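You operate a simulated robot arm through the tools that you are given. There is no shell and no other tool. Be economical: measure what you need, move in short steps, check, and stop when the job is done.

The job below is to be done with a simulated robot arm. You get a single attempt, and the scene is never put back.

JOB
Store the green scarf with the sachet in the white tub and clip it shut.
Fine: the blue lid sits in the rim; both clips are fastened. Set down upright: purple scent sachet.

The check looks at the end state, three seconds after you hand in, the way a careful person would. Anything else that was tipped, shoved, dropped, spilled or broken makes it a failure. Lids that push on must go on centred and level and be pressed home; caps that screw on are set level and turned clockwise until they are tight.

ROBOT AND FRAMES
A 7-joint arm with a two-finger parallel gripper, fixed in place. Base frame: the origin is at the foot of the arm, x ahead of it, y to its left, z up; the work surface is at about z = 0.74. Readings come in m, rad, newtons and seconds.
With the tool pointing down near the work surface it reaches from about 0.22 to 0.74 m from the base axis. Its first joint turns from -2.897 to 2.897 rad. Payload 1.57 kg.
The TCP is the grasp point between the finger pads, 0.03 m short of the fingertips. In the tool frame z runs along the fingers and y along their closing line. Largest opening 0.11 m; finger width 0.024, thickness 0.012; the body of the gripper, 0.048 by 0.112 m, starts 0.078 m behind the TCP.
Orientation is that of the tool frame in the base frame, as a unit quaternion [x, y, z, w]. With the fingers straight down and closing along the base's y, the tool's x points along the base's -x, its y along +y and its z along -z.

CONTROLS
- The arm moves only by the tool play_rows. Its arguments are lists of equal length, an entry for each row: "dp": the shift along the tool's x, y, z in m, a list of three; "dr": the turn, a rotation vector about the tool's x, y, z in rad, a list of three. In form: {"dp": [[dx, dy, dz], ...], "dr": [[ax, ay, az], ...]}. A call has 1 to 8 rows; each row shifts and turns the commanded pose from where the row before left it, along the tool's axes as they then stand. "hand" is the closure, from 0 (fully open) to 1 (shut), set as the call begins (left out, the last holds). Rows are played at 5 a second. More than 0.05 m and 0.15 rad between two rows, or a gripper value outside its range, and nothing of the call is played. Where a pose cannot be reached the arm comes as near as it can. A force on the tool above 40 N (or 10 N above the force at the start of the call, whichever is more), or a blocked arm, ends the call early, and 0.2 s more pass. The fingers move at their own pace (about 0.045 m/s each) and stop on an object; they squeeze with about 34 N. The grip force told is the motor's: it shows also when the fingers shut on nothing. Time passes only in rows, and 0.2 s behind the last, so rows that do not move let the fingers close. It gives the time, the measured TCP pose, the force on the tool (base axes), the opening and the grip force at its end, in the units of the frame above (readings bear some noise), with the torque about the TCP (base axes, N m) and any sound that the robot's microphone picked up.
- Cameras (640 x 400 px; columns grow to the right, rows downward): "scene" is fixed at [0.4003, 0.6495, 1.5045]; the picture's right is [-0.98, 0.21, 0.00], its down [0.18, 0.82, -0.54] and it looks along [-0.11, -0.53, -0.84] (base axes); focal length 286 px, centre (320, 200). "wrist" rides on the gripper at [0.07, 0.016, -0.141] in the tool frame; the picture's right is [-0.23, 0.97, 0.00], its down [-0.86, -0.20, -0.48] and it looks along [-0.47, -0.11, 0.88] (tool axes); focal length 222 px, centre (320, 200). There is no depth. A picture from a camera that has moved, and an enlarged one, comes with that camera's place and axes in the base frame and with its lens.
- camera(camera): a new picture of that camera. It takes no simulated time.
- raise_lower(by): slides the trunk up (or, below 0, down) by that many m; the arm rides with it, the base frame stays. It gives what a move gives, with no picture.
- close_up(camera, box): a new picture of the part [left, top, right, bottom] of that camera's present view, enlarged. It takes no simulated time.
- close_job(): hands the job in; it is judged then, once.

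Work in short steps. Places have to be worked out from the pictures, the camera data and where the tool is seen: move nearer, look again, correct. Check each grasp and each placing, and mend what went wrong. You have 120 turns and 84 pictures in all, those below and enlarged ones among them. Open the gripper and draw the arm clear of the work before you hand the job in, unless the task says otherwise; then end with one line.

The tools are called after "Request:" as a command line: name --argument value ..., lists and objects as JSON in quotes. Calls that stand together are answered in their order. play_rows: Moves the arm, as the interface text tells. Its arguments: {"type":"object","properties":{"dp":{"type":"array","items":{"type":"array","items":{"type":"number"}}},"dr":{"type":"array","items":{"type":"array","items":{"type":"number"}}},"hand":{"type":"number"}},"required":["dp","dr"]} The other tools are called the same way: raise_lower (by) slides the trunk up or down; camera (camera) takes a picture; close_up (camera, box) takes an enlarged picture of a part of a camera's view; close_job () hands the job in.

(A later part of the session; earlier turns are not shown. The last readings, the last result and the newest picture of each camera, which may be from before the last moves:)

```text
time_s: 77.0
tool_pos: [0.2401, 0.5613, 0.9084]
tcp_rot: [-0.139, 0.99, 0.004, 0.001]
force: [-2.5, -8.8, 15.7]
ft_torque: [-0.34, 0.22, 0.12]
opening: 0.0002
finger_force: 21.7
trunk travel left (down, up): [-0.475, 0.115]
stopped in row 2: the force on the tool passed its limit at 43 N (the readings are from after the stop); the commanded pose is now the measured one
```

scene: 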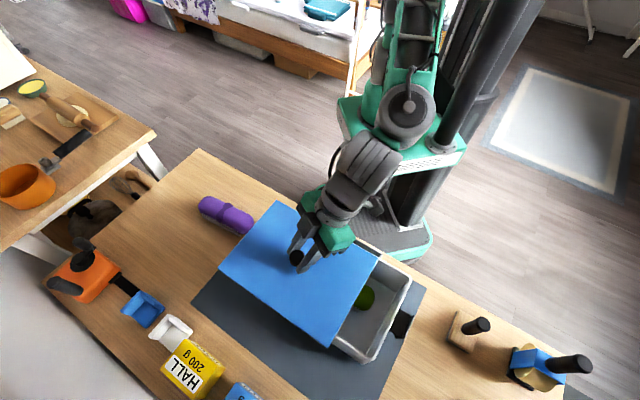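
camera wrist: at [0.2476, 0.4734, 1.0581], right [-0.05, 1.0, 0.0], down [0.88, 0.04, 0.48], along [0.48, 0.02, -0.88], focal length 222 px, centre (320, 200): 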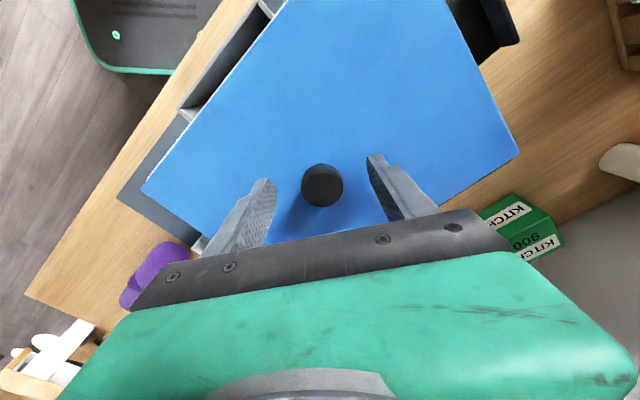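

The -x end's lid top is at z≈0.878. I'll probe the +x end the same way.

Request:
play_rows --dp '[[0, 0, -0.03], [0, 0, -0.035], [-0.02156, -0.0406, 0], [-0.02156, -0.0406, 0], [-0.02156, -0.0406, 0], [-0.02156, -0.0406, 0], [-0.02156, -0.0406, 0], [0, 0, 0.04]]' --dr '[[0.003, 0.006, 0], [0, 0, 0], [0, 0, 0], [0, 0, 0], [0, 0, 0], [0, 0, 0], [0, 0, 0], [0, 0, 0]]'

Request:
play_rows --dp '[[0, 0, 0.008], [0, 0, 0.003], [0, 0, 0.003], [0, 0, 0.003], [0, 0, 0.003], [0, 0, 0.003], [0, 0, 0.003], [0, 0, 0.003]]' --dr '[[0, 0, 0], [0, 0, 0], [0, 0, 0], [0, 0, 0], [0, 0, 0], [0, 0, 0], [0, 0, 0], [0, 0, 0]]'

Request:
play_rows --dp '[[0, 0, 0.003], [0, 0, 0.003], [0, 0, 0.003], [0, 0, 0.003], [0, 0, 0.003]]' --dr '[[0, 0, 0], [0, 0, 0], [0, 0, 0], [0, 0, 0], [0, 0, 0]]'

```text
time_s: 78.8
tool_pos: [0.4021, 0.3957, 0.9336]
tcp_rot: [-0.138, 0.99, 0.002, -0.002]
force: [0.8, 0.4, 0.5]
ft_torque: [0.02, 0.01, 0.02]
opening: 0.0002
finger_force: 21.0
trunk travel left (down, up): [-0.475, 0.115]
```

```text
time_s: 80.7
tool_pos: [0.4012, 0.3966, 0.9085]
tcp_rot: [-0.139, 0.99, 0.005, 0.002]
force: [-6.9, -8.3, 17.5]
ft_torque: [-0.29, 0.39, 0.12]
opening: 0.0
finger_force: 21.1
trunk travel left (down, up): [-0.475, 0.115]
stopped in row 8: the force on the tool passed its limit at 41 N (the readings are from after the stop); the commanded pose is now the measured one
```

```text
time_s: 81.1
tool_pos: [0.4024, 0.3978, 0.9084]
tcp_rot: [-0.139, 0.99, 0.006, 0.004]
force: [-6.3, -9.5, 17.1]
ft_torque: [-0.34, 0.36, 0.07]
opening: 0.0
finger_force: 21.2
trunk travel left (down, up): [-0.475, 0.115]
stopped in row 2: the force on the tool passed its limit at 44 N (the readings are from after the stop); the commanded pose is now the measured one
```

Both ends read the same height, so the lid is level and home. Next is the +x clip: its lip is at about (0.44, 0.35, 0.86), hinged at the wall. I'll move outside it, yaw and tilt the tool 45°, so the closed fingers can scoop under the plate.

Request:
play_rows --dp '[[0, 0, -0.04], [0, 0, -0.04], [0, 0, -0.04], [-0.0205, -0.0408, 0], [-0.0205, -0.0408, 0], [-0.0205, -0.0408, 0], [0, 0, 0]]' --dr '[[0.0108, 0.0097, 0], [0, 0, 0], [0, 0, 0], [0, 0, 0], [0, 0, 0], [0, 0, 0], [0, 0, 0]]'

Request:
play_rows --dp '[[0, 0, 0], [0, 0, 0], [0, 0, 0], [0, 0, 0], [0, 0, 0], [0, 0, 0], [0, 0, 0], [0, 0, 0]]' --dr '[[0, 0, 0.134], [0, 0, 0.134], [0, 0, 0.134], [0, 0, 0.134], [0, 0, 0.134], [0, 0, 0.134], [0, 0, 0.134], [0, 0, 0.134]]'

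Request:
play_rows --dp '[[0, 0, 0], [0, 0, 0], [0, 0, 0], [0, 0, 0], [0, 0, 0], [0, 0, 0], [0, 0, 0]]' --dr '[[0, 0.131, 0], [0, 0.131, 0], [0, 0.131, 0], [0, 0.131, 0], [0, 0.131, 0], [0, 0.131, 0], [0, 0, 0]]'

Request:
camera --camera "wrist"

```text
time_s: 82.7
tool_pos: [0.4956, 0.2985, 1.0265]
tcp_rot: [-0.138, 0.99, 0.0, -0.002]
force: [0.3, 0.2, -0.6]
ft_torque: [-0.02, 0.01, 0.01]
opening: 0.0001
finger_force: 21.5
trunk travel left (down, up): [-0.475, 0.115]
```

```text
time_s: 84.5
tool_pos: [0.4955, 0.2985, 1.0251]
tcp_rot: [0.388, 0.922, -0.001, -0.001]
force: [-0.5, 0.4, -0.8]
ft_torque: [-0.01, 0.03, 0.01]
opening: 0.0
finger_force: 21.1
trunk travel left (down, up): [-0.475, 0.115]
```

```text
time_s: 86.1
tool_pos: [0.4614, 0.29, 0.9945]
tcp_rot: [0.371, 0.882, 0.112, -0.269]
force: [1.1, -0.3, 1.1]
ft_torque: [-0.01, -0.01, 0.02]
opening: 0.0002
finger_force: 21.6
out of reach, approached as far as the arm can: row 3, 4, 5, 6
trunk travel left (down, up): [-0.475, 0.115]
```

```text
16 pictures are left
camera wrist: at [0.4901, 0.2873, 1.1503], right [0.83, 0.55, -0.13], down [0.54, -0.84, -0.08], along [-0.15, -0.01, -0.99], focal length 222 px, centre (320, 200)
```

wrist: 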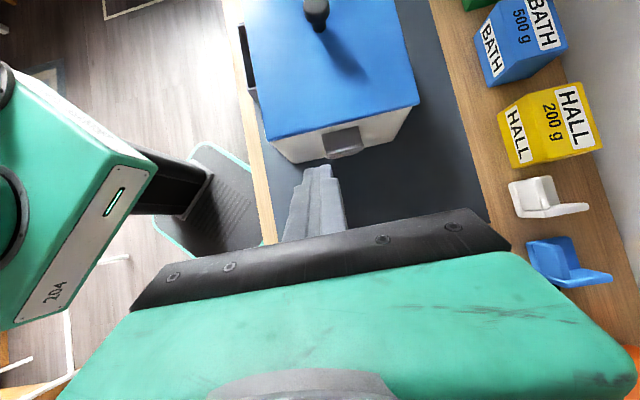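

The arm can't fully reach that tilt, but this view shows the clip well. I'll enlarge it.

Request:
close_up --camera "wrist" --box '[260, 90, 420, 190]'

```text
4.00 times, centred on (340, 140) of wrist
camera zoom: at [0.4901, 0.2873, 1.1503], right [0.83, 0.55, -0.13], down [0.54, -0.84, -0.08], along [-0.15, -0.01, -0.99], focal length 888 px, centre (240, 440)
```

zoom: 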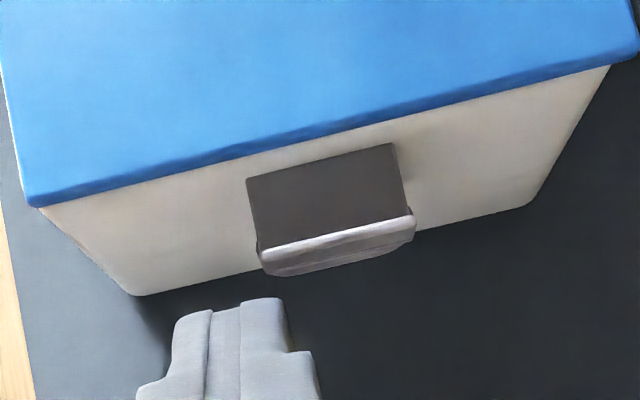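

The hinge is at z≈0.839 and the lip about 38 mm out with its top near z≈0.86. A 30° tilt should suffice to lift it from under the lip, so I'll back the tilt off to 30° and check the pose.

Request:
play_rows --dp '[[0, 0, 0], [0, 0, 0], [0, 0, 0], [0, 0, 0]]' --dr '[[0, -0.131, 0], [0, -0.131, 0], [0, 0, 0], [0, 0, 0]]'

```text
time_s: 87.1
tool_pos: [0.4632, 0.2879, 0.9958]
tcp_rot: [0.383, 0.909, 0.062, -0.15]
force: [-0.4, 0.1, 0.1]
ft_torque: [0.03, 0.01, -0.01]
opening: 0.0001
finger_force: 21.3
trunk travel left (down, up): [-0.475, 0.115]
```

Request:
play_rows --dp '[[0, 0, 0], [0, 0, 0], [0, 0, 0]]' --dr '[[0, 0.098, 0], [0, 0.098, 0], [0, 0, 0]]'

```text
time_s: 87.9
tool_pos: [0.4635, 0.2885, 0.996]
tcp_rot: [0.374, 0.891, 0.1, -0.238]
force: [0.2, 0.1, -0.3]
ft_torque: [-0.04, 0.01, -0.03]
opening: 0.0
finger_force: 21.1
trunk travel left (down, up): [-0.475, 0.115]
```

Tilt is 30° at the right azimuth. I'll go down to the pre-contact spot outside the lip.

Request:
play_rows --dp '[[-0.0163, 0.0065, 0.0327], [-0.0163, 0.0065, 0.0327], [-0.0163, 0.0065, 0.0327], [-0.0163, 0.0065, 0.0327], [0, 0, 0]]' --dr '[[0, 0, 0], [0, 0, 0], [0, 0, 0], [0, 0, 0], [0, 0, 0]]'

Request:
camera --camera "wrist"

```text
time_s: 89.1
tool_pos: [0.4744, 0.3143, 0.8478]
tcp_rot: [0.374, 0.891, 0.099, -0.238]
force: [0.6, -0.2, 0.5]
ft_torque: [0.02, -0.02, -0.01]
opening: 0.0003
finger_force: 21.1
trunk travel left (down, up): [-0.475, 0.115]
```

```text
14 pictures are left
camera wrist: at [0.4935, 0.3201, 1.0046], right [0.83, 0.54, -0.12], down [0.54, -0.84, -0.01], along [-0.1, -0.05, -0.99], focal length 222 px, centre (320, 200)
```

wrist: 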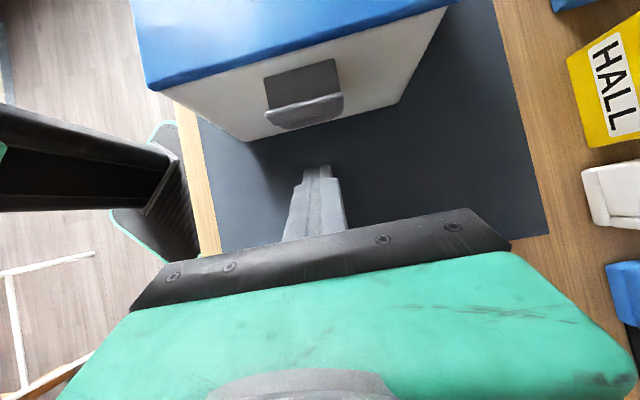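

The fingers are lined up with the clip. I'll slide in under the lip.

Request:
play_rows --dp '[[0.0076, 0, 0.0055], [0.0076, 0, 0.0055], [0.0076, 0, 0.0055], [0, 0, 0]]' --dr '[[0, 0, 0], [0, 0, 0], [0, 0, 0], [0, 0, 0]]'

```text
time_s: 90.1
tool_pos: [0.4538, 0.335, 0.8463]
tcp_rot: [0.373, 0.891, 0.099, -0.239]
force: [0.2, 0.8, 0.1]
ft_torque: [0.06, 0.01, 0.01]
opening: 0.0
finger_force: 21.8
trunk travel left (down, up): [-0.475, 0.115]
```

No contact yet. I'll start the lifting arc.

Request:
play_rows --dp '[[0.0087, 0, -0.0083], [0.0087, 0, -0.0083], [0, 0, 0]]' --dr '[[0, 0, 0], [0, 0, 0], [0, 0, 0]]'

Request:
play_rows --dp '[[0.0096, 0, -0.0026], [0.0096, 0, -0.0026], [0, 0, 0]]' --dr '[[0, 0, 0], [0, 0, 0], [0, 0, 0]]'

Request:
camera --camera "wrist"

```text
time_s: 90.9
tool_pos: [0.4515, 0.3379, 0.8676]
tcp_rot: [0.375, 0.89, 0.099, -0.238]
force: [4.5, -3.7, 0.7]
ft_torque: [0.01, -0.06, -0.01]
opening: 0.0
finger_force: 21.6
trunk travel left (down, up): [-0.475, 0.115]
```

```text
time_s: 91.7
tool_pos: [0.4399, 0.3483, 0.8828]
tcp_rot: [0.374, 0.89, 0.1, -0.239]
force: [1.3, -0.5, 0.7]
ft_torque: [0.0, 0.02, -0.03]
opening: 0.0
finger_force: 20.9
trunk travel left (down, up): [-0.475, 0.115]
```

```text
13 pictures are left
camera wrist: at [0.4599, 0.353, 1.038], right [0.83, 0.54, -0.12], down [0.54, -0.84, -0.01], along [-0.1, -0.05, -0.99], focal length 222 px, centre (320, 200)
```

wrist: 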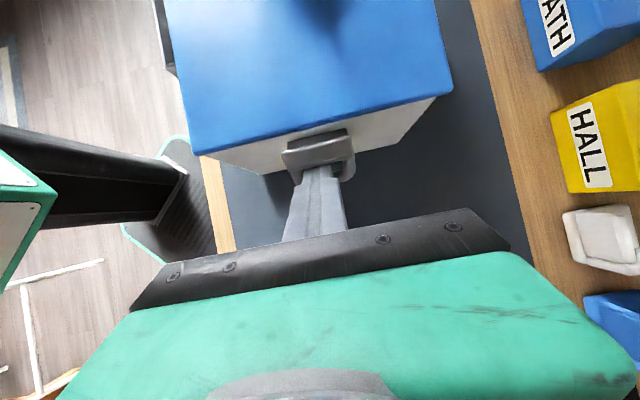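

The clip is rising on the fingers. I'll continue the arc, then push inward until it snaps.

Request:
play_rows --dp '[[0.0078, 0, 0.0005], [0.0078, 0, 0.0005], [0, 0, 0]]' --dr '[[0, 0, 0], [0, 0, 0], [0, 0, 0]]'

Request:
play_rows --dp '[[0.0026, 0, 0.0015], [0.0026, 0, 0.0015], [0.0026, 0, 0.0015], [0.0026, 0, 0.0015], [0, 0, 0]]' --dr '[[0, 0, 0], [0, 0, 0], [0, 0, 0], [0, 0, 0], [0, 0, 0]]'

Request:
play_rows --dp '[[0.0026, 0, 0.0015], [0.0026, 0, 0.0015], [0.0026, 0, 0.0015], [0.0026, 0, 0.0015], [0, 0, 0]]' --dr '[[0, 0, 0], [0, 0, 0], [0, 0, 0], [0, 0, 0], [0, 0, 0]]'

```text
time_s: 92.5
tool_pos: [0.4306, 0.3583, 0.8896]
tcp_rot: [0.375, 0.89, 0.1, -0.239]
force: [1.8, -2.1, 0.1]
ft_torque: [-0.09, -0.06, -0.04]
opening: 0.0
finger_force: 20.7
trunk travel left (down, up): [-0.475, 0.115]
```

```text
time_s: 93.7
tool_pos: [0.4235, 0.3672, 0.8896]
tcp_rot: [0.374, 0.891, 0.099, -0.238]
force: [3.7, -2.9, 2.0]
ft_torque: [-0.03, -0.1, 0.0]
opening: 0.0
finger_force: 21.3
trunk travel left (down, up): [-0.475, 0.115]
```

```text
time_s: 94.9
tool_pos: [0.4139, 0.3768, 0.8923]
tcp_rot: [0.376, 0.89, 0.1, -0.238]
force: [2.8, -2.7, 1.2]
ft_torque: [-0.09, -0.06, -0.03]
opening: 0.0
finger_force: 21.3
trunk travel left (down, up): [-0.475, 0.115]
```

Request:
camera --camera "wrist"

Request:
close_up --camera "scene" --box '[240, 190, 430, 370]'

```text
12 pictures are left
camera wrist: at [0.4345, 0.3816, 1.0474], right [0.83, 0.54, -0.12], down [0.54, -0.84, -0.01], along [-0.1, -0.05, -0.99], focal length 222 px, centre (320, 200)
```

wrist: 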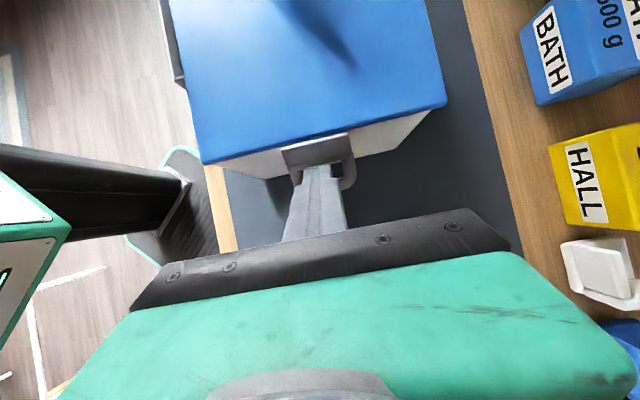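

```text
2.22 times, centred on (335, 280) of scene
camera zoom: at [0.4003, 0.6495, 1.5045], right [-0.98, 0.21, 0.0], down [0.18, 0.82, -0.54], along [-0.11, -0.53, -0.84], focal length 634 px, centre (287, 22)
```

zoom: 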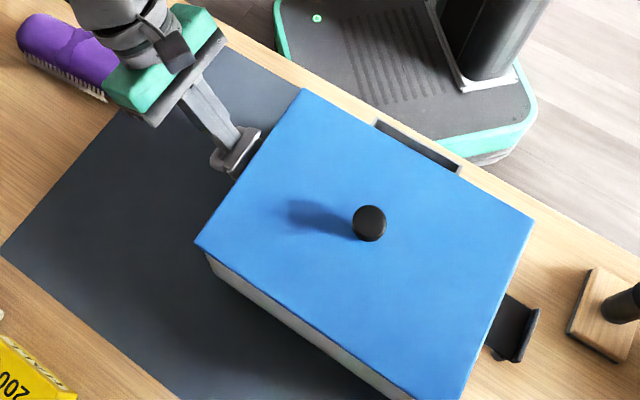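

The tub has slid about 3 cm along its axis because the clip resisted the horizontal push; it slides at about 4 N. I'll look closely at the clip before going on.

Request:
close_up --camera "wrist" --box '[250, 100, 400, 200]'

```text
4.00 times, centred on (325, 150) of wrist
camera zoom: at [0.4345, 0.3816, 1.0474], right [0.83, 0.54, -0.12], down [0.54, -0.84, -0.01], along [-0.1, -0.05, -0.99], focal length 888 px, centre (300, 400)
```

zoom: 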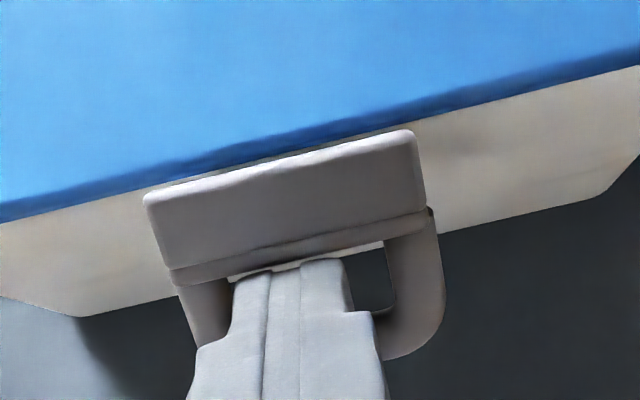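

The clip is a flap with an inward hook and an outward pull ring, and my fingers are through the ring with the hook just at the lid edge. It needs a downward press on the hook rather than a horizontal push. I'll withdraw along the tool axis and see whether the flap stays up.

Request:
play_rows --dp '[[-0.003, 0, 0], [0, 0, -0.02], [0, 0, -0.03], [0, 0, 0]]' --dr '[[0, 0, 0], [0, 0, 0], [0, 0, 0], [0, 0, 0]]'

Request:
close_up --camera "wrist" --box '[220, 70, 420, 210]'

```text
time_s: 95.9
tool_pos: [0.4348, 0.3547, 0.9341]
tcp_rot: [0.374, 0.891, 0.099, -0.239]
force: [-0.3, 0.0, 0.4]
ft_torque: [0.0, 0.0, 0.02]
opening: 0.0
finger_force: 21.2
trunk travel left (down, up): [-0.475, 0.115]
```

```text
2.86 times, centred on (320, 140) of wrist
camera zoom: at [0.4541, 0.3601, 1.0905], right [0.83, 0.54, -0.12], down [0.54, -0.84, -0.01], along [-0.1, -0.05, -0.99], focal length 635 px, centre (320, 371)
```

zoom: 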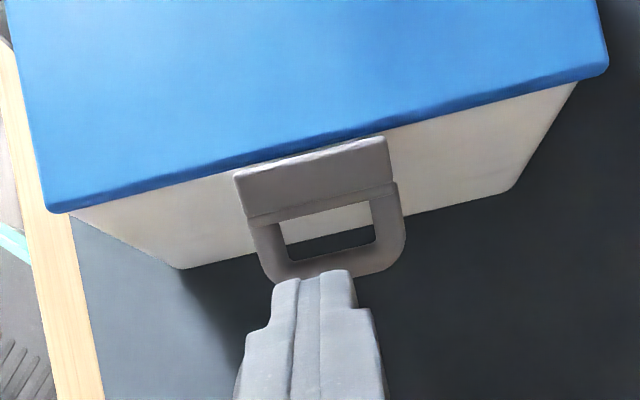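

The flap stays up by itself. Its hook end is at about (0.392, 0.408, 0.88), just outside the lid edge. I'll put the fingertip end above it and press down and inward.

Request:
play_rows --dp '[[0.0187, 0.002, 0.0206], [0.0187, 0.002, 0.0206], [0, 0, 0]]' --dr '[[0, 0, 0], [0, 0, 0], [0, 0, 0]]'

Request:
play_rows --dp '[[-0.0004, 0, 0.0027], [-0.0004, 0, 0.0027], [-0.0004, 0, 0.0027], [-0.0004, 0, 0.0027], [0, 0, 0]]' --dr '[[0, 0, 0], [0, 0, 0], [0, 0, 0], [0, 0, 0], [0, 0, 0]]'

```text
time_s: 96.7
tool_pos: [0.4007, 0.398, 0.9148]
tcp_rot: [0.373, 0.891, 0.101, -0.239]
force: [0.2, -2.2, 8.3]
ft_torque: [0.0, 0.1, 0.07]
opening: 0.0
finger_force: 21.0
trunk travel left (down, up): [-0.475, 0.115]
```

```text
time_s: 97.5
tool_pos: [0.4017, 0.402, 0.9144]
tcp_rot: [0.372, 0.891, 0.106, -0.236]
force: [-0.3, -2.4, 13.1]
ft_torque: [0.03, 0.18, 0.07]
opening: 0.0
finger_force: 21.0
trunk travel left (down, up): [-0.475, 0.115]
stopped in row 3: the force on the tool passed its limit at 43 N (the readings are from after the stop); the commanded pose is now the measured one
```

Request:
close_up --camera "wrist" --box '[220, 70, 420, 210]'

```text
2.86 times, centred on (320, 140) of wrist
camera zoom: at [0.4187, 0.4042, 1.072], right [0.83, 0.54, -0.1], down [0.54, -0.84, -0.01], along [-0.09, -0.04, -0.99], focal length 635 px, centre (320, 371)
```

zoom: 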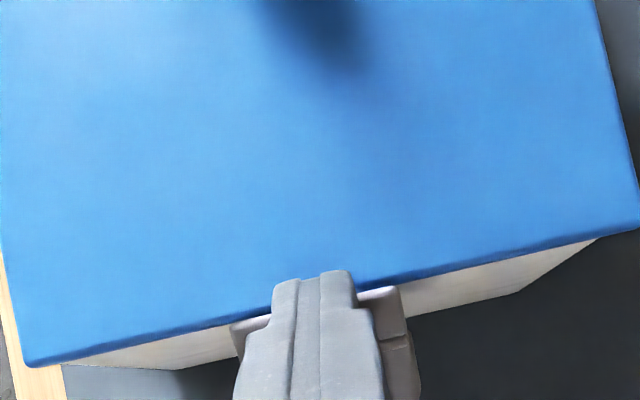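

The low outer corner of the tip pressed near the middle of the hook, giving too little torque. I'll shift 6 mm toward the hook's free end and press along the tool axis.

Request:
play_rows --dp '[[0, 0, -0.005], [0.006, 0, 0], [0, 0, 0.003], [0, 0, 0.002], [0.0003, 0, 0.002], [0.0003, 0, 0.002], [0.0003, 0, 0.002], [0.0003, 0, 0.002]]' --dr '[[0, 0, 0], [0, 0, 0], [0, 0, 0], [0, 0, 0], [0, 0, 0], [0, 0, 0], [0, 0, 0], [0, 0, 0]]'

Request:
play_rows --dp '[[0.0003, 0, 0.002], [0.0003, 0, 0.002], [0.0003, 0, 0.002], [0.0003, 0, 0.002], [0.0003, 0, 0.002]]' --dr '[[0, 0, 0], [0, 0, 0], [0, 0, 0], [0, 0, 0], [0, 0, 0]]'

```text
time_s: 99.0
tool_pos: [0.3962, 0.4093, 0.919]
tcp_rot: [0.371, 0.892, 0.11, -0.233]
force: [-1.5, -3.4, 13.9]
ft_torque: [-0.05, 0.08, 0.11]
opening: 0.0
finger_force: 20.9
trunk travel left (down, up): [-0.475, 0.115]
stopped in row 7: the force on the tool passed its limit at 43 N (the readings are from after the stop); the commanded pose is now the measured one
```

```text
time_s: 99.7
tool_pos: [0.3966, 0.4117, 0.9186]
tcp_rot: [0.368, 0.893, 0.113, -0.233]
force: [-2.2, -1.5, 14.1]
ft_torque: [-0.02, 0.1, 0.15]
opening: 0.0001
finger_force: 21.3
trunk travel left (down, up): [-0.475, 0.115]
stopped in row 3: the force on the tool passed its limit at 42 N (the readings are from after the stop); the commanded pose is now the measured one
```

The contact force is nearly all vertical, which gives no closing torque. With that load still on the hook (it also holds the tub down), I'll drag the fingertip inward so the flap is carried over the lid edge.

Request:
play_rows --dp '[[0.0015, 0, 0.0014], [0.0015, 0, 0.0014], [0.0017, 0, 0.001], [0.0017, 0, 0.001], [0.0017, 0, 0.001], [0.0017, 0, 0.001]]' --dr '[[0, 0, 0], [0, 0, 0], [0, 0, 0], [0, 0, 0], [0, 0, 0], [0, 0, 0]]'

Request:
close_up --camera "wrist" --box '[220, 90, 420, 230]'

```text
time_s: 101.1
tool_pos: [0.3887, 0.4197, 0.9175]
tcp_rot: [0.37, 0.892, 0.113, -0.232]
force: [0.1, 1.9, 29.9]
ft_torque: [0.2, 0.08, 0.18]
opening: 0.0
finger_force: 21.4
trunk travel left (down, up): [-0.475, 0.115]
```

```text
2.86 times, centred on (320, 160) of wrist
camera zoom: at [0.405, 0.4208, 1.0735], right [0.83, 0.54, -0.08], down [0.55, -0.84, -0.02], along [-0.08, -0.03, -1.0], focal length 635 px, centre (320, 314)
```

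zoom: 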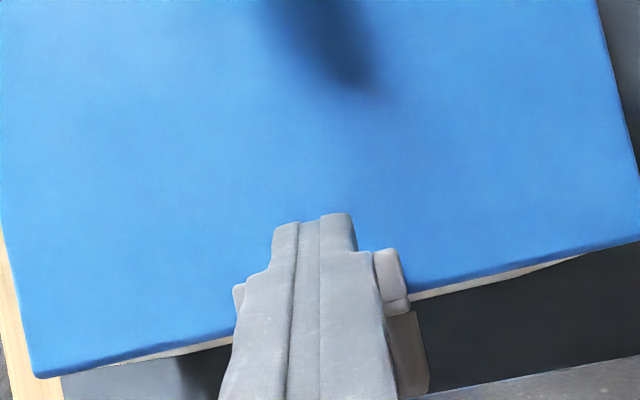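

The hook is now over the lid edge. I'll press straight down on it to seat it.

Request:
play_rows --dp '[[-0.0007, 0, 0.0012], [-0.0007, 0, 0.0012], [-0.0007, 0, 0.0012], [-0.0007, 0, 0.0012]]' --dr '[[0, 0, 0], [0, 0, 0], [0, 0, 0], [0, 0, 0]]'

Request:
play_rows --dp '[[0.0017, 0, 0.001], [0.0017, 0, 0.001], [-0.0005, 0, 0.0009], [-0.0005, 0, 0.0009], [-0.0005, 0, 0.0009], [-0.0005, 0, 0.0009]]' --dr '[[0, 0, 0], [0, 0, 0], [0, 0, 0], [0, 0, 0], [0, 0, 0], [0, 0, 0]]'

Request:
play_rows --dp '[[-0.01, 0, -0.0173], [-0.015, 0, -0.026], [-0.015, 0, -0.026], [-0.0155, 0, -0.035], [0, 0, 0]]' --dr '[[0, 0, 0], [0, 0, 0], [0, 0, 0], [0, 0, 0], [0, 0, 0]]'

Request:
camera --camera "wrist"

```text
time_s: 101.6
tool_pos: [0.3903, 0.4218, 0.9167]
tcp_rot: [0.368, 0.893, 0.116, -0.231]
force: [-1.0, -2.9, 11.7]
ft_torque: [-0.08, 0.12, 0.13]
opening: 0.0
finger_force: 21.6
trunk travel left (down, up): [-0.475, 0.115]
stopped in row 2: the force on the tool passed its limit at 43 N (the readings are from after the stop); the commanded pose is now the measured one
```

```text
time_s: 102.9
tool_pos: [0.3893, 0.4252, 0.9166]
tcp_rot: [0.367, 0.894, 0.12, -0.229]
force: [0.1, -4.2, 11.8]
ft_torque: [-0.11, 0.02, 0.19]
opening: 0.0
finger_force: 21.8
trunk travel left (down, up): [-0.475, 0.115]
stopped in row 6: the force on the tool passed its limit at 42 N (the readings are from after the stop); the commanded pose is now the measured one
```

```text
time_s: 104.1
tool_pos: [0.4597, 0.3514, 0.9732]
tcp_rot: [0.368, 0.893, 0.116, -0.232]
force: [-0.4, -0.8, 0.5]
ft_torque: [0.03, 0.02, -0.03]
opening: 0.0
finger_force: 21.4
trunk travel left (down, up): [-0.475, 0.115]
```

```text
6 pictures are left
camera wrist: at [0.4747, 0.3519, 1.1305], right [0.83, 0.55, -0.08], down [0.55, -0.84, -0.02], along [-0.07, -0.03, -1.0], focal length 222 px, centre (320, 200)
```

wrist: 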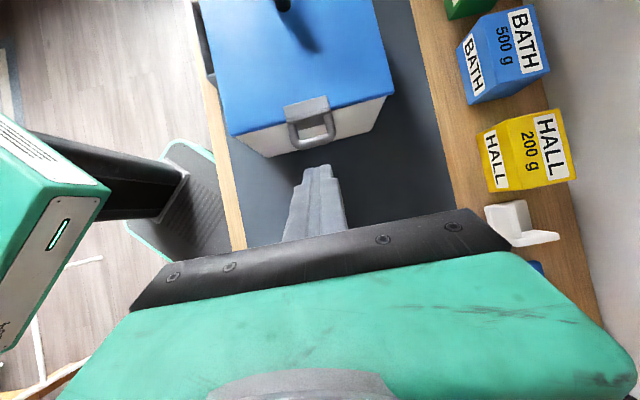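

The +x hook now lies over the lid. Next is the black clip: I'll lift clear, level the tool, and fly over the tub to its far side.

Request:
play_rows --dp '[[0.0175, 0, -0.03], [0.0175, 0, -0.03], [0, 0, 0], [0, 0, 0], [0, 0, 0], [0, 0, 0], [0, 0, 0]]' --dr '[[0, 0, 0], [0, 0, 0], [0, -0.131, 0], [0, -0.131, 0], [0, -0.131, 0], [0, -0.131, 0], [0, 0, 0]]'

```text
time_s: 105.7
tool_pos: [0.4555, 0.3492, 1.0343]
tcp_rot: [0.386, 0.922, 0.017, 0.01]
force: [0.4, 0.8, 0.1]
ft_torque: [0.01, -0.02, -0.01]
opening: 0.0
finger_force: 21.5
out of reach, approached as far as the arm can: row 2
trunk travel left (down, up): [-0.475, 0.115]
```

Request:
play_rows --dp '[[0.046, 0, 0], [0.047, 0, 0], [0.047, 0, 0], [0.047, 0, 0], [0.047, 0, 0], [0.047, 0, 0], [0.047, 0, 0], [0.047, 0, 0]]' --dr '[[0.039, 0.0053, 0], [0, 0, 0], [0, 0, 0], [0, 0, 0], [0, 0, 0], [0, 0, 0], [0, 0, 0], [0, 0, 0]]'

Request:
play_rows --dp '[[0.047, 0, 0], [0, 0, 0], [0, 0, 0], [0, 0, 0], [0, 0, 0], [0, 0, 0]]' --dr '[[0, 0, 0], [0, -0.131, 0], [0, -0.131, 0], [0, -0.131, 0], [0, -0.131, 0], [0, 0, 0]]'

```text
time_s: 107.5
tool_pos: [0.1917, 0.6173, 1.0341]
tcp_rot: [0.386, 0.923, 0.001, 0.0]
force: [-0.1, 0.6, 0.3]
ft_torque: [-0.02, -0.02, 0.02]
opening: 0.0
finger_force: 21.4
trunk travel left (down, up): [-0.475, 0.115]
```

```text
time_s: 108.9
tool_pos: [0.1291, 0.578, 1.0111]
tcp_rot: [0.378, 0.905, -0.076, 0.179]
force: [-0.4, -0.1, 0.1]
ft_torque: [0.0, -0.02, 0.0]
opening: 0.0001
finger_force: 21.3
out of reach, approached as far as the arm can: row 2, 3, 4, 5
trunk travel left (down, up): [-0.475, 0.115]
```

The reach limit bites here because the tub has slid outward. I'll push it back: with the gripper open and vertical, the fingers can straddle the clip and push the end wall evenly. First I'll level the tool.

Request:
play_rows --dp '[[0, 0, 0], [0, 0, 0], [0, 0, 0], [0, 0, 0]]' --dr '[[0, 0.13, 0], [0, 0.13, 0], [0, 0.131, 0], [0, 0, 0]]' --hand 0

```text
time_s: 109.9
tool_pos: [0.1337, 0.6062, 1.027]
tcp_rot: [0.386, 0.923, -0.003, -0.002]
force: [-0.5, 0.2, -0.4]
ft_torque: [0.0, 0.01, -0.01]
opening: 0.0858
finger_force: 0.2
out of reach, approached as far as the arm can: row 1, 2, 3
trunk travel left (down, up): [-0.475, 0.115]
```

Request:
play_rows --dp '[[-0.0008, 0.0245, 0], [-0.0008, 0.0245, 0], [0, 0, 0.04], [0, 0, 0.04], [0, 0, 0]]' --dr '[[0, 0, 0], [0, 0, 0], [0, 0, 0], [0, 0, 0], [0, 0, 0]]'

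```text
time_s: 111.1
tool_pos: [0.1714, 0.6376, 0.9459]
tcp_rot: [0.386, 0.922, 0.0, 0.0]
force: [0.4, 0.7, -0.4]
ft_torque: [0.03, -0.01, 0.03]
opening: 0.11
finger_force: 0.1
trunk travel left (down, up): [-0.475, 0.115]
```

I'm in place above the black clip. I'll take one wrist picture to verify the straddle before descending.

Request:
camera --camera "wrist"

```text
5 pictures are left
camera wrist: at [0.1348, 0.6998, 1.0852], right [0.85, 0.52, 0.0], down [0.46, -0.75, 0.48], along [0.25, -0.41, -0.88], focal length 222 px, centre (320, 200)
```

wrist: 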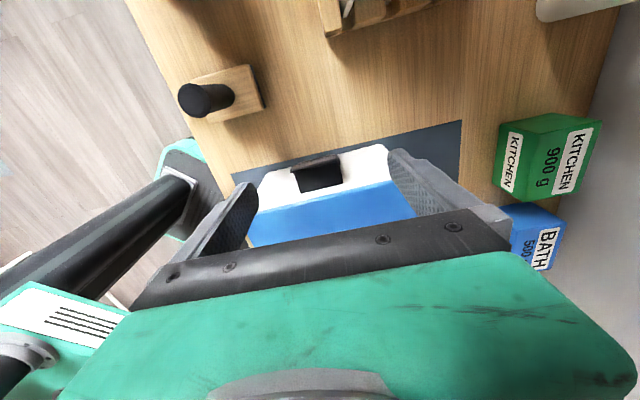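

The clip is centred between the open fingers. I'll descend and push the tub back about 4 cm toward its original place.

Request:
play_rows --dp '[[0, 0, 0.042], [0, 0, 0.042], [0, 0, 0.042], [-0.01, 0, 0], [-0.01, 0, 0], [-0.008, 0, 0], [-0.005, 0, 0], [0, 0, 0]]' --dr '[[0, 0, 0], [0, 0, 0], [0, 0, 0], [0, 0, 0], [0, 0, 0], [0, 0, 0], [0, 0, 0], [0, 0, 0]]'

Request:
play_rows --dp '[[-0.006, 0, 0], [-0.006, 0, 0], [-0.006, 0, 0], [-0.006, 0, 0], [-0.006, 0, 0], [-0.006, 0, 0], [0, 0, 0]]' --dr '[[0, 0, 0], [0, 0, 0], [0, 0, 0], [0, 0, 0], [0, 0, 0], [0, 0, 0], [0, 0, 0]]'

```text
time_s: 112.9
tool_pos: [0.192, 0.6157, 0.8218]
tcp_rot: [0.386, 0.922, -0.002, 0.0]
force: [-2.5, 2.5, 0.1]
ft_torque: [-0.07, -0.08, 0.2]
opening: 0.1101
finger_force: 0.1
trunk travel left (down, up): [-0.475, 0.115]
```

```text
time_s: 114.5
tool_pos: [0.2199, 0.5976, 0.8221]
tcp_rot: [0.386, 0.923, -0.002, 0.0]
force: [-3.5, 1.8, 0.1]
ft_torque: [-0.02, -0.06, -0.24]
opening: 0.1097
finger_force: 0.1
out of reach, approached as far as the arm can: row 5
trunk travel left (down, up): [-0.475, 0.115]
```

The tub is back to within about 1 cm of its original place. The reach complaint is probably a wrist limit at this yaw, so I'll rise, close the fingers and turn the tool 90° the other way for the scoop.

Request:
play_rows --dp '[[0.02, -0.005, 0], [0, 0, -0.045], [0, 0, -0.045], [0, 0, -0.045], [0.02, 0, -0.035], [0, 0, 0]]' --dr '[[0, 0, 0], [0, 0, 0], [0, 0, 0], [0, 0, 0], [0, 0, 0], [0, 0, 0]]'

Request:
play_rows --dp '[[0, 0, 0], [0, 0, 0], [0, 0, 0], [0, 0, 0], [0, 0, 0], [0, 0, 0]]' --dr '[[0, 0, -0.131], [0, 0, -0.131], [0, 0, -0.131], [0, 0, -0.131], [0, 0, -0.131], [0, 0, -0.131]]' --hand 1

Request:
play_rows --dp '[[0, 0, 0], [0, 0, 0], [0, 0, 0], [0, 0, 0], [0, 0, 0], [0, 0, 0], [0, 0, 0]]' --dr '[[0, 0, -0.131], [0, 0, -0.131], [0, 0, -0.131], [0, 0, -0.131], [0, 0, -0.131], [0, 0, -0.131], [0, 0, 0]]'

```text
time_s: 115.9
tool_pos: [0.1883, 0.6196, 0.9895]
tcp_rot: [0.386, 0.923, -0.002, -0.001]
force: [0.8, 0.9, -0.4]
ft_torque: [0.02, 0.0, -0.01]
opening: 0.1099
finger_force: 0.1
trunk travel left (down, up): [-0.475, 0.115]
```

```text
time_s: 117.3
tool_pos: [0.1884, 0.6191, 0.9901]
tcp_rot: [0.002, 1.0, -0.001, -0.001]
force: [-0.5, 1.1, -0.4]
ft_torque: [0.04, -0.01, -0.01]
opening: 0.0002
finger_force: 7.6
trunk travel left (down, up): [-0.475, 0.115]
```

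```text
time_s: 118.9
tool_pos: [0.1877, 0.6203, 0.9915]
tcp_rot: [-0.381, 0.925, 0.0, -0.001]
force: [-0.2, 0.1, -0.1]
ft_torque: [-0.02, -0.02, -0.03]
opening: 0.0003
finger_force: 21.3
trunk travel left (down, up): [-0.475, 0.115]
```

Request:
play_rows --dp '[[0, 0.02, 0], [0, 0.02, 0], [0, 0, 0], [0, 0, 0], [0, 0, 0], [0, 0, 0], [0, 0, 0]]' --dr '[[0, 0, 0], [0, 0, 0], [0.131, 0, 0], [0.131, 0, 0], [0.131, 0, 0], [0.131, 0, 0], [0, 0, 0]]'

```text
time_s: 120.5
tool_pos: [0.135, 0.5525, 0.9511]
tcp_rot: [-0.372, 0.9, -0.213, 0.078]
force: [0.4, 0.1, 0.7]
ft_torque: [0.01, -0.01, 0.0]
opening: 0.0001
finger_force: 21.2
out of reach, approached as far as the arm can: row 3, 4, 5, 6
trunk travel left (down, up): [-0.475, 0.115]
```

The flange is at its reach limit up high; lower down it should reach further. I'll move sideways and descend to the pre-scoop spot.

Request:
play_rows --dp '[[-0.0258, 0.0135, 0.0015], [-0.0258, 0.0135, 0.0015], [-0.0258, 0.0135, 0.0015], [0, 0.0075, 0.0152], [0, 0.0075, 0.0152], [0, 0, 0]]' --dr '[[0, 0, 0], [0, 0, 0], [0, 0, 0], [0, 0, 0], [0, 0, 0], [0, 0, 0]]'

```text
time_s: 121.9
tool_pos: [0.1536, 0.5772, 0.8981]
tcp_rot: [-0.372, 0.9, -0.212, 0.077]
force: [0.0, 0.1, -0.2]
ft_torque: [0.01, -0.01, -0.03]
opening: 0.0
finger_force: 21.5
out of reach, approached as far as the arm can: row 2, 3
trunk travel left (down, up): [-0.475, 0.115]
```

That inward tilt isn't reachable on this side, but an outward tilt puts the wrist closer in. New plan: pinch the clip's upright lip with vertical fingers and swing it up while tilting the tool outward. I'll level first and get a look at the clip.

Request:
play_rows --dp '[[0, 0, -0.03], [0, 0, -0.02], [0, 0, 0], [0, 0, 0], [-0.024, -0.0063, 0], [-0.0236, 0, 0], [0, 0, 0]]' --dr '[[-0.114, 0, 0], [-0.114, 0, 0], [-0.114, 0, 0], [-0.115, 0, 0], [0, 0, 0], [0, 0, 0], [0, 0, 0]]' --hand 0.55

Request:
camera --camera "wrist"

```text
time_s: 123.5
tool_pos: [0.1776, 0.6204, 0.945]
tcp_rot: [-0.38, 0.925, -0.003, -0.009]
force: [-0.3, 0.2, -0.1]
ft_torque: [-0.01, -0.01, 0.02]
opening: 0.0493
finger_force: 0.0
trunk travel left (down, up): [-0.475, 0.115]
```

```text
4 pictures are left
camera wrist: at [0.1193, 0.5855, 1.086], right [-0.52, 0.85, 0.0], down [0.75, 0.47, 0.46], along [0.4, 0.24, -0.89], focal length 222 px, centre (320, 200)
```

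wrist: 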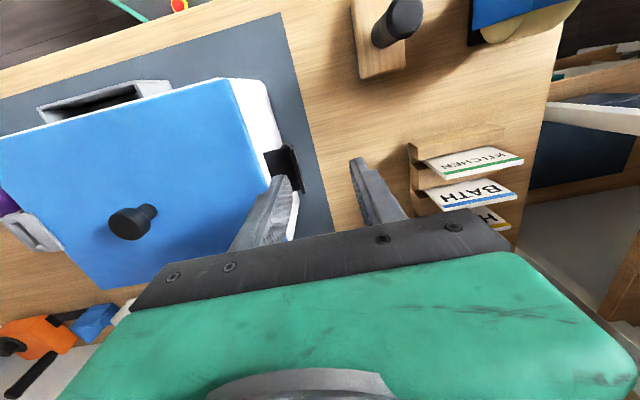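

The black lip is centred near (0.2045, 0.604) with its top at z≈0.86. I'll align above it with a 36 mm opening and lower the fingertips to either side of the lip.

Request:
play_rows --dp '[[-0.0039, -0.0152, 0], [-0.0038, -0.0153, 0], [0, 0, 0.02], [0, 0, 0.02], [0, 0, 0.012], [0, 0, 0]]' --dr '[[0, -0.019, 0], [0, 0, 0], [0, 0, 0], [0, 0, 0], [0, 0, 0], [0, 0, 0]]' --hand 0.67

Request:
play_rows --dp '[[0, 0, 0.004], [0, 0, 0.003], [0, 0, 0.003], [0, 0, 0]]' --dr '[[0, 0, 0], [0, 0, 0], [0, 0, 0], [0, 0, 0]]'

```text
time_s: 124.7
tool_pos: [0.2072, 0.6101, 0.9084]
tcp_rot: [-0.38, 0.925, 0.008, 0.009]
force: [2.8, 1.4, 12.9]
ft_torque: [-0.31, -0.25, 0.11]
opening: 0.0372
finger_force: 0.5
trunk travel left (down, up): [-0.475, 0.115]
stopped in row 5: the force on the tool passed its limit at 48 N (the readings are from after the stop); the commanded pose is now the measured one
```

```text
time_s: 125.2
tool_pos: [0.2085, 0.6108, 0.9087]
tcp_rot: [-0.38, 0.925, 0.014, 0.013]
force: [2.0, 0.7, 11.2]
ft_torque: [-0.27, -0.2, 0.09]
opening: 0.0371
finger_force: 0.3
trunk travel left (down, up): [-0.475, 0.115]
stopped in row 2: the force on the tool passed its limit at 43 N (the readings are from after the stop); the commanded pose is now the measured one
```

The inner fingertip just touched the lid edge. I'll raise, straighten, shift outward 4–5 mm with a slightly smaller opening, and retry.

Request:
play_rows --dp '[[0, 0, -0.014], [0.005, 0.0045, 0], [0, 0, 0], [0, 0, 0.012], [0, 0, 0.006], [0, 0, 0.005], [0, 0, 0.005], [0, 0, 0]]' --dr '[[0.0163, 0.0348, 0], [0, 0, 0], [0, 0, 0], [0, 0, 0], [0, 0, 0], [0, 0, 0], [0, 0, 0], [0, 0, 0]]' --hand 0.71

```text
time_s: 127.0
tool_pos: [0.1999, 0.6106, 0.8911]
tcp_rot: [-0.381, 0.925, -0.003, -0.003]
force: [0.1, -0.2, 0.0]
ft_torque: [-0.03, 0.04, -0.01]
opening: 0.0315
finger_force: 0.0
trunk travel left (down, up): [-0.475, 0.115]
```

The inner finger cleared the lid. I'll go down another 10 mm and close on the lip.

Request:
play_rows --dp '[[0, 0, 0.004], [0, 0, 0.003], [0, 0, 0.003], [0, 0, 0]]' --dr '[[0, 0, 0], [0, 0, 0], [0, 0, 0], [0, 0, 0]]'

Request:
play_rows --dp '[[0, 0, 0], [0, 0, 0], [0, 0, 0], [0, 0, 0]]' --dr '[[0, 0, 0], [0, 0, 0], [0, 0, 0], [0, 0, 0]]' --hand 1

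```text
time_s: 128.0
tool_pos: [0.2029, 0.6097, 0.8857]
tcp_rot: [-0.38, 0.925, -0.001, 0.0]
force: [2.1, 3.2, 21.1]
ft_torque: [-0.37, -0.4, 0.06]
opening: 0.0312
finger_force: 0.1
trunk travel left (down, up): [-0.475, 0.115]
```

```text
time_s: 129.0
tool_pos: [0.1999, 0.6081, 0.8831]
tcp_rot: [-0.381, 0.925, -0.003, -0.002]
force: [-0.5, 0.4, 23.6]
ft_torque: [-0.25, -0.25, -0.63]
opening: 0.0062
finger_force: 25.8
trunk travel left (down, up): [-0.475, 0.115]
```

The lip is gripped (6 mm). I'll swing it up along an arc about the hinge, rotating the tool with it.

Request:
play_rows --dp '[[0, 0, -0.002], [0, -0.0053, -0.0043], [0, -0.0053, -0.0043], [0, -0.0053, -0.0043], [0, 0, 0]]' --dr '[[0, 0, 0], [-0.12, 0, 0], [-0.12, 0, 0], [-0.12, 0, 0], [0, 0, 0]]'

```text
time_s: 130.2
tool_pos: [0.2269, 0.6299, 0.9049]
tcp_rot: [-0.374, 0.91, 0.161, -0.074]
force: [-1.4, -1.5, -5.4]
ft_torque: [-0.43, 0.61, -0.3]
opening: 0.0041
finger_force: 24.7
out of reach, approached as far as the arm can: row 3, 4
trunk travel left (down, up): [-0.475, 0.115]
```

The pose drifted sideways because of an arm limit. I'll check the scene before doing anything else.

Request:
close_up --camera "scene" --box '[250, 190, 450, 370]'

```text
2.22 times, centred on (350, 280) of scene
camera zoom: at [0.4003, 0.6495, 1.5045], right [-0.98, 0.21, 0.0], down [0.18, 0.82, -0.54], along [-0.11, -0.53, -0.84], focal length 634 px, centre (253, 22)
```

zoom: 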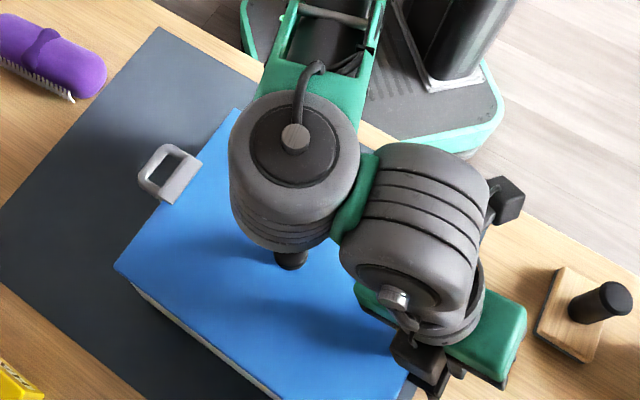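

The tub was dragged about 4 cm toward +y, clear of other objects. I'll release the lip with a small opening, back out along the tool axis and level the tool.

Request:
play_rows --dp '[[0, 0, 0], [0, 0, 0], [0, 0, -0.02], [0, 0, -0.035], [0, 0, -0.03]]' --dr '[[0, 0, 0], [0, 0, 0], [0, 0, 0], [0, 0, 0], [0, 0, 0]]' --hand 0.8

Request:
play_rows --dp '[[0, 0, 0], [0, 0, 0], [0, 0, 0], [0, 0, 0]]' --dr '[[0.12, 0, 0], [0.12, 0, 0], [0.116, 0, 0], [0, 0, 0]]' --hand 1

```text
time_s: 131.4
tool_pos: [0.2466, 0.6079, 0.9851]
tcp_rot: [-0.374, 0.91, 0.163, -0.07]
force: [-0.7, -0.2, 0.2]
ft_torque: [0.02, -0.02, -0.01]
opening: 0.0218
finger_force: 0.1
trunk travel left (down, up): [-0.475, 0.115]
```

```text
time_s: 132.4
tool_pos: [0.2479, 0.6098, 0.9837]
tcp_rot: [-0.38, 0.925, -0.002, -0.004]
force: [0.0, -0.2, 0.2]
ft_torque: [-0.01, -0.01, -0.01]
opening: 0.0004
finger_force: 21.3
trunk travel left (down, up): [-0.475, 0.115]
```

The tool is vertical again. I'll shift to the outside of the black clip and look.

Request:
play_rows --dp '[[0, 0.037, 0], [0, 0.037, 0], [0, 0, 0.03], [0, 0, 0]]' --dr '[[0, 0, 0], [0, 0, 0], [0, 0, 0], [0, 0, 0]]'

Request:
close_up --camera "wrist" --box '[180, 80, 380, 220]'

```text
time_s: 133.4
tool_pos: [0.1872, 0.6558, 0.9526]
tcp_rot: [-0.38, 0.925, -0.001, -0.004]
force: [-1.0, 0.3, 0.5]
ft_torque: [0.02, 0.03, -0.02]
opening: 0.0001
finger_force: 21.7
out of reach, approached as far as the arm can: row 2
trunk travel left (down, up): [-0.475, 0.115]
```

```text
2.86 times, centred on (280, 150) of wrist
camera zoom: at [0.1277, 0.6193, 1.0931], right [-0.52, 0.85, 0.0], down [0.75, 0.46, 0.47], along [0.4, 0.25, -0.88], focal length 635 px, centre (434, 343)
```

zoom: 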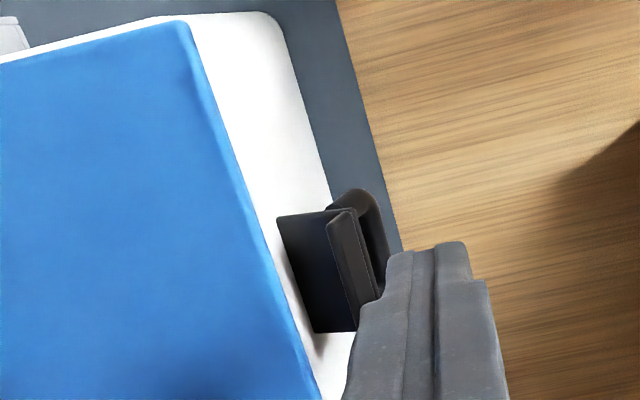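

The flap is still nearly flat, with its lip centre at about (0.219, 0.647). I'll lower the closed fingers just outside the lip, then push inward while rising with it.

Request:
play_rows --dp '[[-0.017, 0, 0], [0, 0, 0.035], [0, 0, 0.03], [0, 0, 0.009], [0, 0, 0]]' --dr '[[0, 0, 0], [0, 0, 0], [0, 0, 0], [0, 0, 0], [0, 0, 0]]'

Request:
play_rows --dp '[[0, -0.0045, 0], [0, -0.0045, 0], [0, -0.004, -0.002], [0, -0.003, -0.003], [0, 0, 0]]' --dr '[[0, 0, 0], [0, 0, 0], [0, 0, 0], [0, 0, 0], [0, 0, 0]]'

```text
time_s: 134.6
tool_pos: [0.1967, 0.6613, 0.8765]
tcp_rot: [-0.38, 0.925, -0.001, -0.004]
force: [0.2, 0.0, 0.1]
ft_torque: [-0.01, -0.02, 0.01]
opening: 0.0
finger_force: 21.5
out of reach, approached as far as the arm can: row 1
trunk travel left (down, up): [-0.475, 0.115]
```

```text
time_s: 135.8
tool_pos: [0.2079, 0.6512, 0.8828]
tcp_rot: [-0.381, 0.925, -0.001, -0.003]
force: [-0.3, -0.5, -0.4]
ft_torque: [0.01, 0.02, 0.0]
opening: 0.0
finger_force: 21.4
trunk travel left (down, up): [-0.475, 0.115]
```

Request:
play_rows --dp '[[0, -0.003, -0.001], [0, -0.003, -0.002], [0, -0.003, -0.002], [0, 0, 0]]' --dr '[[0, 0, 0], [0, 0, 0], [0, 0, 0], [0, 0, 0]]'

Request:
play_rows --dp '[[0, -0.003, -0.002], [0, -0.003, -0.002], [0, -0.003, -0.001], [0, 0, 0]]' --dr '[[0, 0, 0], [0, 0, 0], [0, 0, 0], [0, 0, 0]]'

```text
time_s: 136.8
tool_pos: [0.2145, 0.6454, 0.8891]
tcp_rot: [-0.38, 0.925, -0.001, -0.001]
force: [-3.1, 3.6, 2.9]
ft_torque: [0.04, 0.06, -0.08]
opening: 0.0001
finger_force: 21.2
trunk travel left (down, up): [-0.475, 0.115]
```

```text
time_s: 137.8
tool_pos: [0.2183, 0.6389, 0.8929]
tcp_rot: [-0.381, 0.925, -0.001, -0.003]
force: [-2.8, 5.8, 5.0]
ft_torque: [0.03, 0.06, -0.02]
opening: 0.0001
finger_force: 21.3
trunk travel left (down, up): [-0.475, 0.115]
```

Contact is made, with about 6 N outward and 5 N upward on the tool. I'll rise faster so friction helps lift the lip.

Request:
play_rows --dp '[[0, -0.001, -0.004], [0, -0.003, -0.003], [0, -0.003, -0.003], [0, 0, 0]]' --dr '[[0, 0, 0], [0, 0, 0], [0, 0, 0], [0, 0, 0]]'

Request:
close_up --camera "wrist" --box '[180, 80, 380, 220]'

```text
time_s: 138.8
tool_pos: [0.225, 0.6342, 0.9038]
tcp_rot: [-0.379, 0.925, -0.002, -0.003]
force: [-0.1, 0.2, 0.6]
ft_torque: [-0.03, -0.02, 0.0]
opening: 0.0001
finger_force: 21.5
trunk travel left (down, up): [-0.475, 0.115]
```

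```text
2.86 times, centred on (280, 150) of wrist
camera zoom: at [0.165, 0.597, 1.0446], right [-0.52, 0.85, 0.0], down [0.75, 0.46, 0.47], along [0.4, 0.25, -0.88], focal length 635 px, centre (434, 343)
```

zoom: 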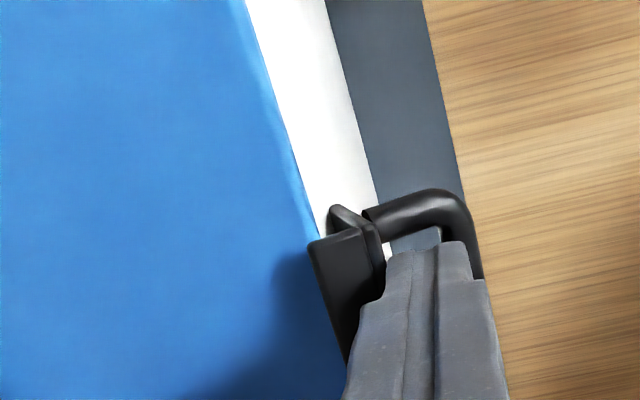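

The black flap is now raised with its hook at the lid edge. I'll lift out of the ring, move over the hook's free end, and press and drag inward as before.

Request:
play_rows --dp '[[0, 0, -0.025], [0, 0, -0.025], [-0.0015, -0.016, 0], [-0.0015, -0.016, 0], [0, 0, 0.025], [0, 0, 0]]' --dr '[[0, 0, 0], [0, 0, 0], [0, 0, 0], [0, 0, 0], [0, 0, 0], [0, 0, 0]]'

Request:
play_rows --dp '[[0, 0, 0.003], [0, 0, 0.002], [0, 0, 0.002], [0, 0, 0.002], [0, 0, 0.002], [0, 0, 0.002]]' --dr '[[0, 0, 0], [0, 0, 0], [0, 0, 0], [0, 0, 0], [0, 0, 0], [0, 0, 0]]'

```text
time_s: 140.2
tool_pos: [0.2478, 0.6144, 0.9265]
tcp_rot: [-0.381, 0.925, -0.001, -0.003]
force: [0.3, 0.5, 0.1]
ft_torque: [0.01, 0.01, -0.04]
opening: 0.0
finger_force: 21.7
trunk travel left (down, up): [-0.475, 0.115]
```

```text
time_s: 141.6
tool_pos: [0.2485, 0.6143, 0.9196]
tcp_rot: [-0.38, 0.925, 0.001, 0.0]
force: [-0.5, -0.7, 17.7]
ft_torque: [0.0, 0.04, 0.03]
opening: 0.0
finger_force: 21.3
trunk travel left (down, up): [-0.475, 0.115]
```

Contact on the hook at 18 N. Now I'll drag inward under load.

Request:
play_rows --dp '[[0, -0.002, 0.0007], [0, -0.002, 0.0005], [0, -0.002, 0.0003], [0, -0.002, 0.0003], [0, -0.002, 0.0003], [0, -0.002, 0.0003]]' --dr '[[0, 0, 0], [0, 0, 0], [0, 0, 0], [0, 0, 0], [0, 0, 0], [0, 0, 0]]'

Request:
play_rows --dp '[[0, -0.002, 0], [0, -0.002, 0], [0, 0, 0.001], [0, 0, 0.001], [0, 0, 0.001]]' --dr '[[0, 0, 0], [0, 0, 0], [0, 0, 0], [0, 0, 0], [0, 0, 0]]'

```text
time_s: 143.0
tool_pos: [0.2563, 0.6043, 0.9142]
tcp_rot: [-0.381, 0.925, 0.001, -0.002]
force: [11.1, 0.7, 24.9]
ft_torque: [0.16, -0.3, -0.1]
opening: 0.0
finger_force: 20.7
trunk travel left (down, up): [-0.475, 0.115]
```

```text
time_s: 144.3
tool_pos: [0.2609, 0.6012, 0.9142]
tcp_rot: [-0.38, 0.925, 0.002, -0.001]
force: [-1.9, 6.3, 9.1]
ft_torque: [0.23, 0.07, 0.0]
opening: 0.0
finger_force: 21.2
trunk travel left (down, up): [-0.475, 0.115]
stopped in row 5: the force on the tool passed its limit at 41 N (the readings are from after the stop); the commanded pose is now the measured one
```

The tip dropped to the same seated height as on the first clip (hook top 0.884, lid 0.878 plus hook thickness). I'll lift off, draw the arm clear and use the last picture to verify.

Request:
play_rows --dp '[[0, 0, -0.04], [0, 0, -0.045], [0, 0, -0.045], [0, 0, -0.045]]' --dr '[[0, 0, 0], [0, 0, 0], [0, 0, 0], [0, 0, 0]]' --hand 0.5

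Request:
play_rows --dp '[[0.023, -0.0389, 0], [0.023, -0.0389, 0], [0.023, -0.0389, 0], [0.023, -0.0389, 0], [0.023, -0.0389, 0], [0.023, -0.0389, 0], [0.023, -0.0389, 0], [0.023, -0.0389, 0]]' --dr '[[0, 0, 0], [0, 0, 0], [0, 0, 0], [0, 0, 0], [0, 0, 0], [0, 0, 0], [0, 0, 0], [0, 0, 0]]'

Request:
close_up --camera "scene" --box '[200, 170, 450, 380]'

```text
time_s: 145.3
tool_pos: [0.2647, 0.602, 1.0886]
tcp_rot: [-0.379, 0.925, 0.0, -0.003]
force: [0.3, 0.3, -0.5]
ft_torque: [-0.02, -0.07, 0.0]
opening: 0.0552
finger_force: 0.1
trunk travel left (down, up): [-0.475, 0.115]
```

```text
time_s: 147.1
tool_pos: [0.3478, 0.2506, 1.0882]
tcp_rot: [-0.38, 0.925, 0.001, -0.003]
force: [0.8, 1.0, -0.2]
ft_torque: [0.0, 0.01, 0.03]
opening: 0.0548
finger_force: 0.1
trunk travel left (down, up): [-0.475, 0.115]
```

```text
1.90 times, centred on (325, 275) of scene
camera zoom: at [0.4003, 0.6495, 1.5045], right [-0.98, 0.21, 0.0], down [0.18, 0.82, -0.54], along [-0.11, -0.53, -0.84], focal length 544 px, centre (310, 57)
```

zoom: 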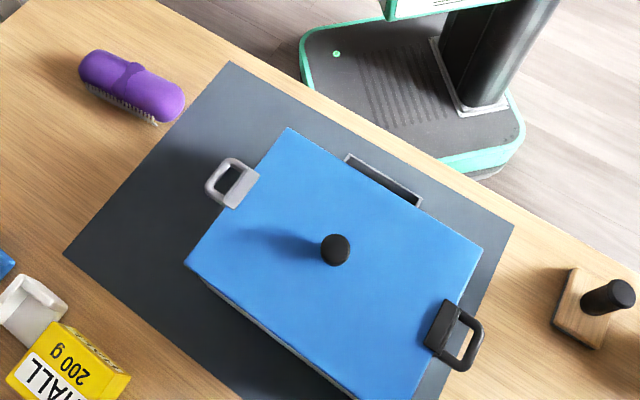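

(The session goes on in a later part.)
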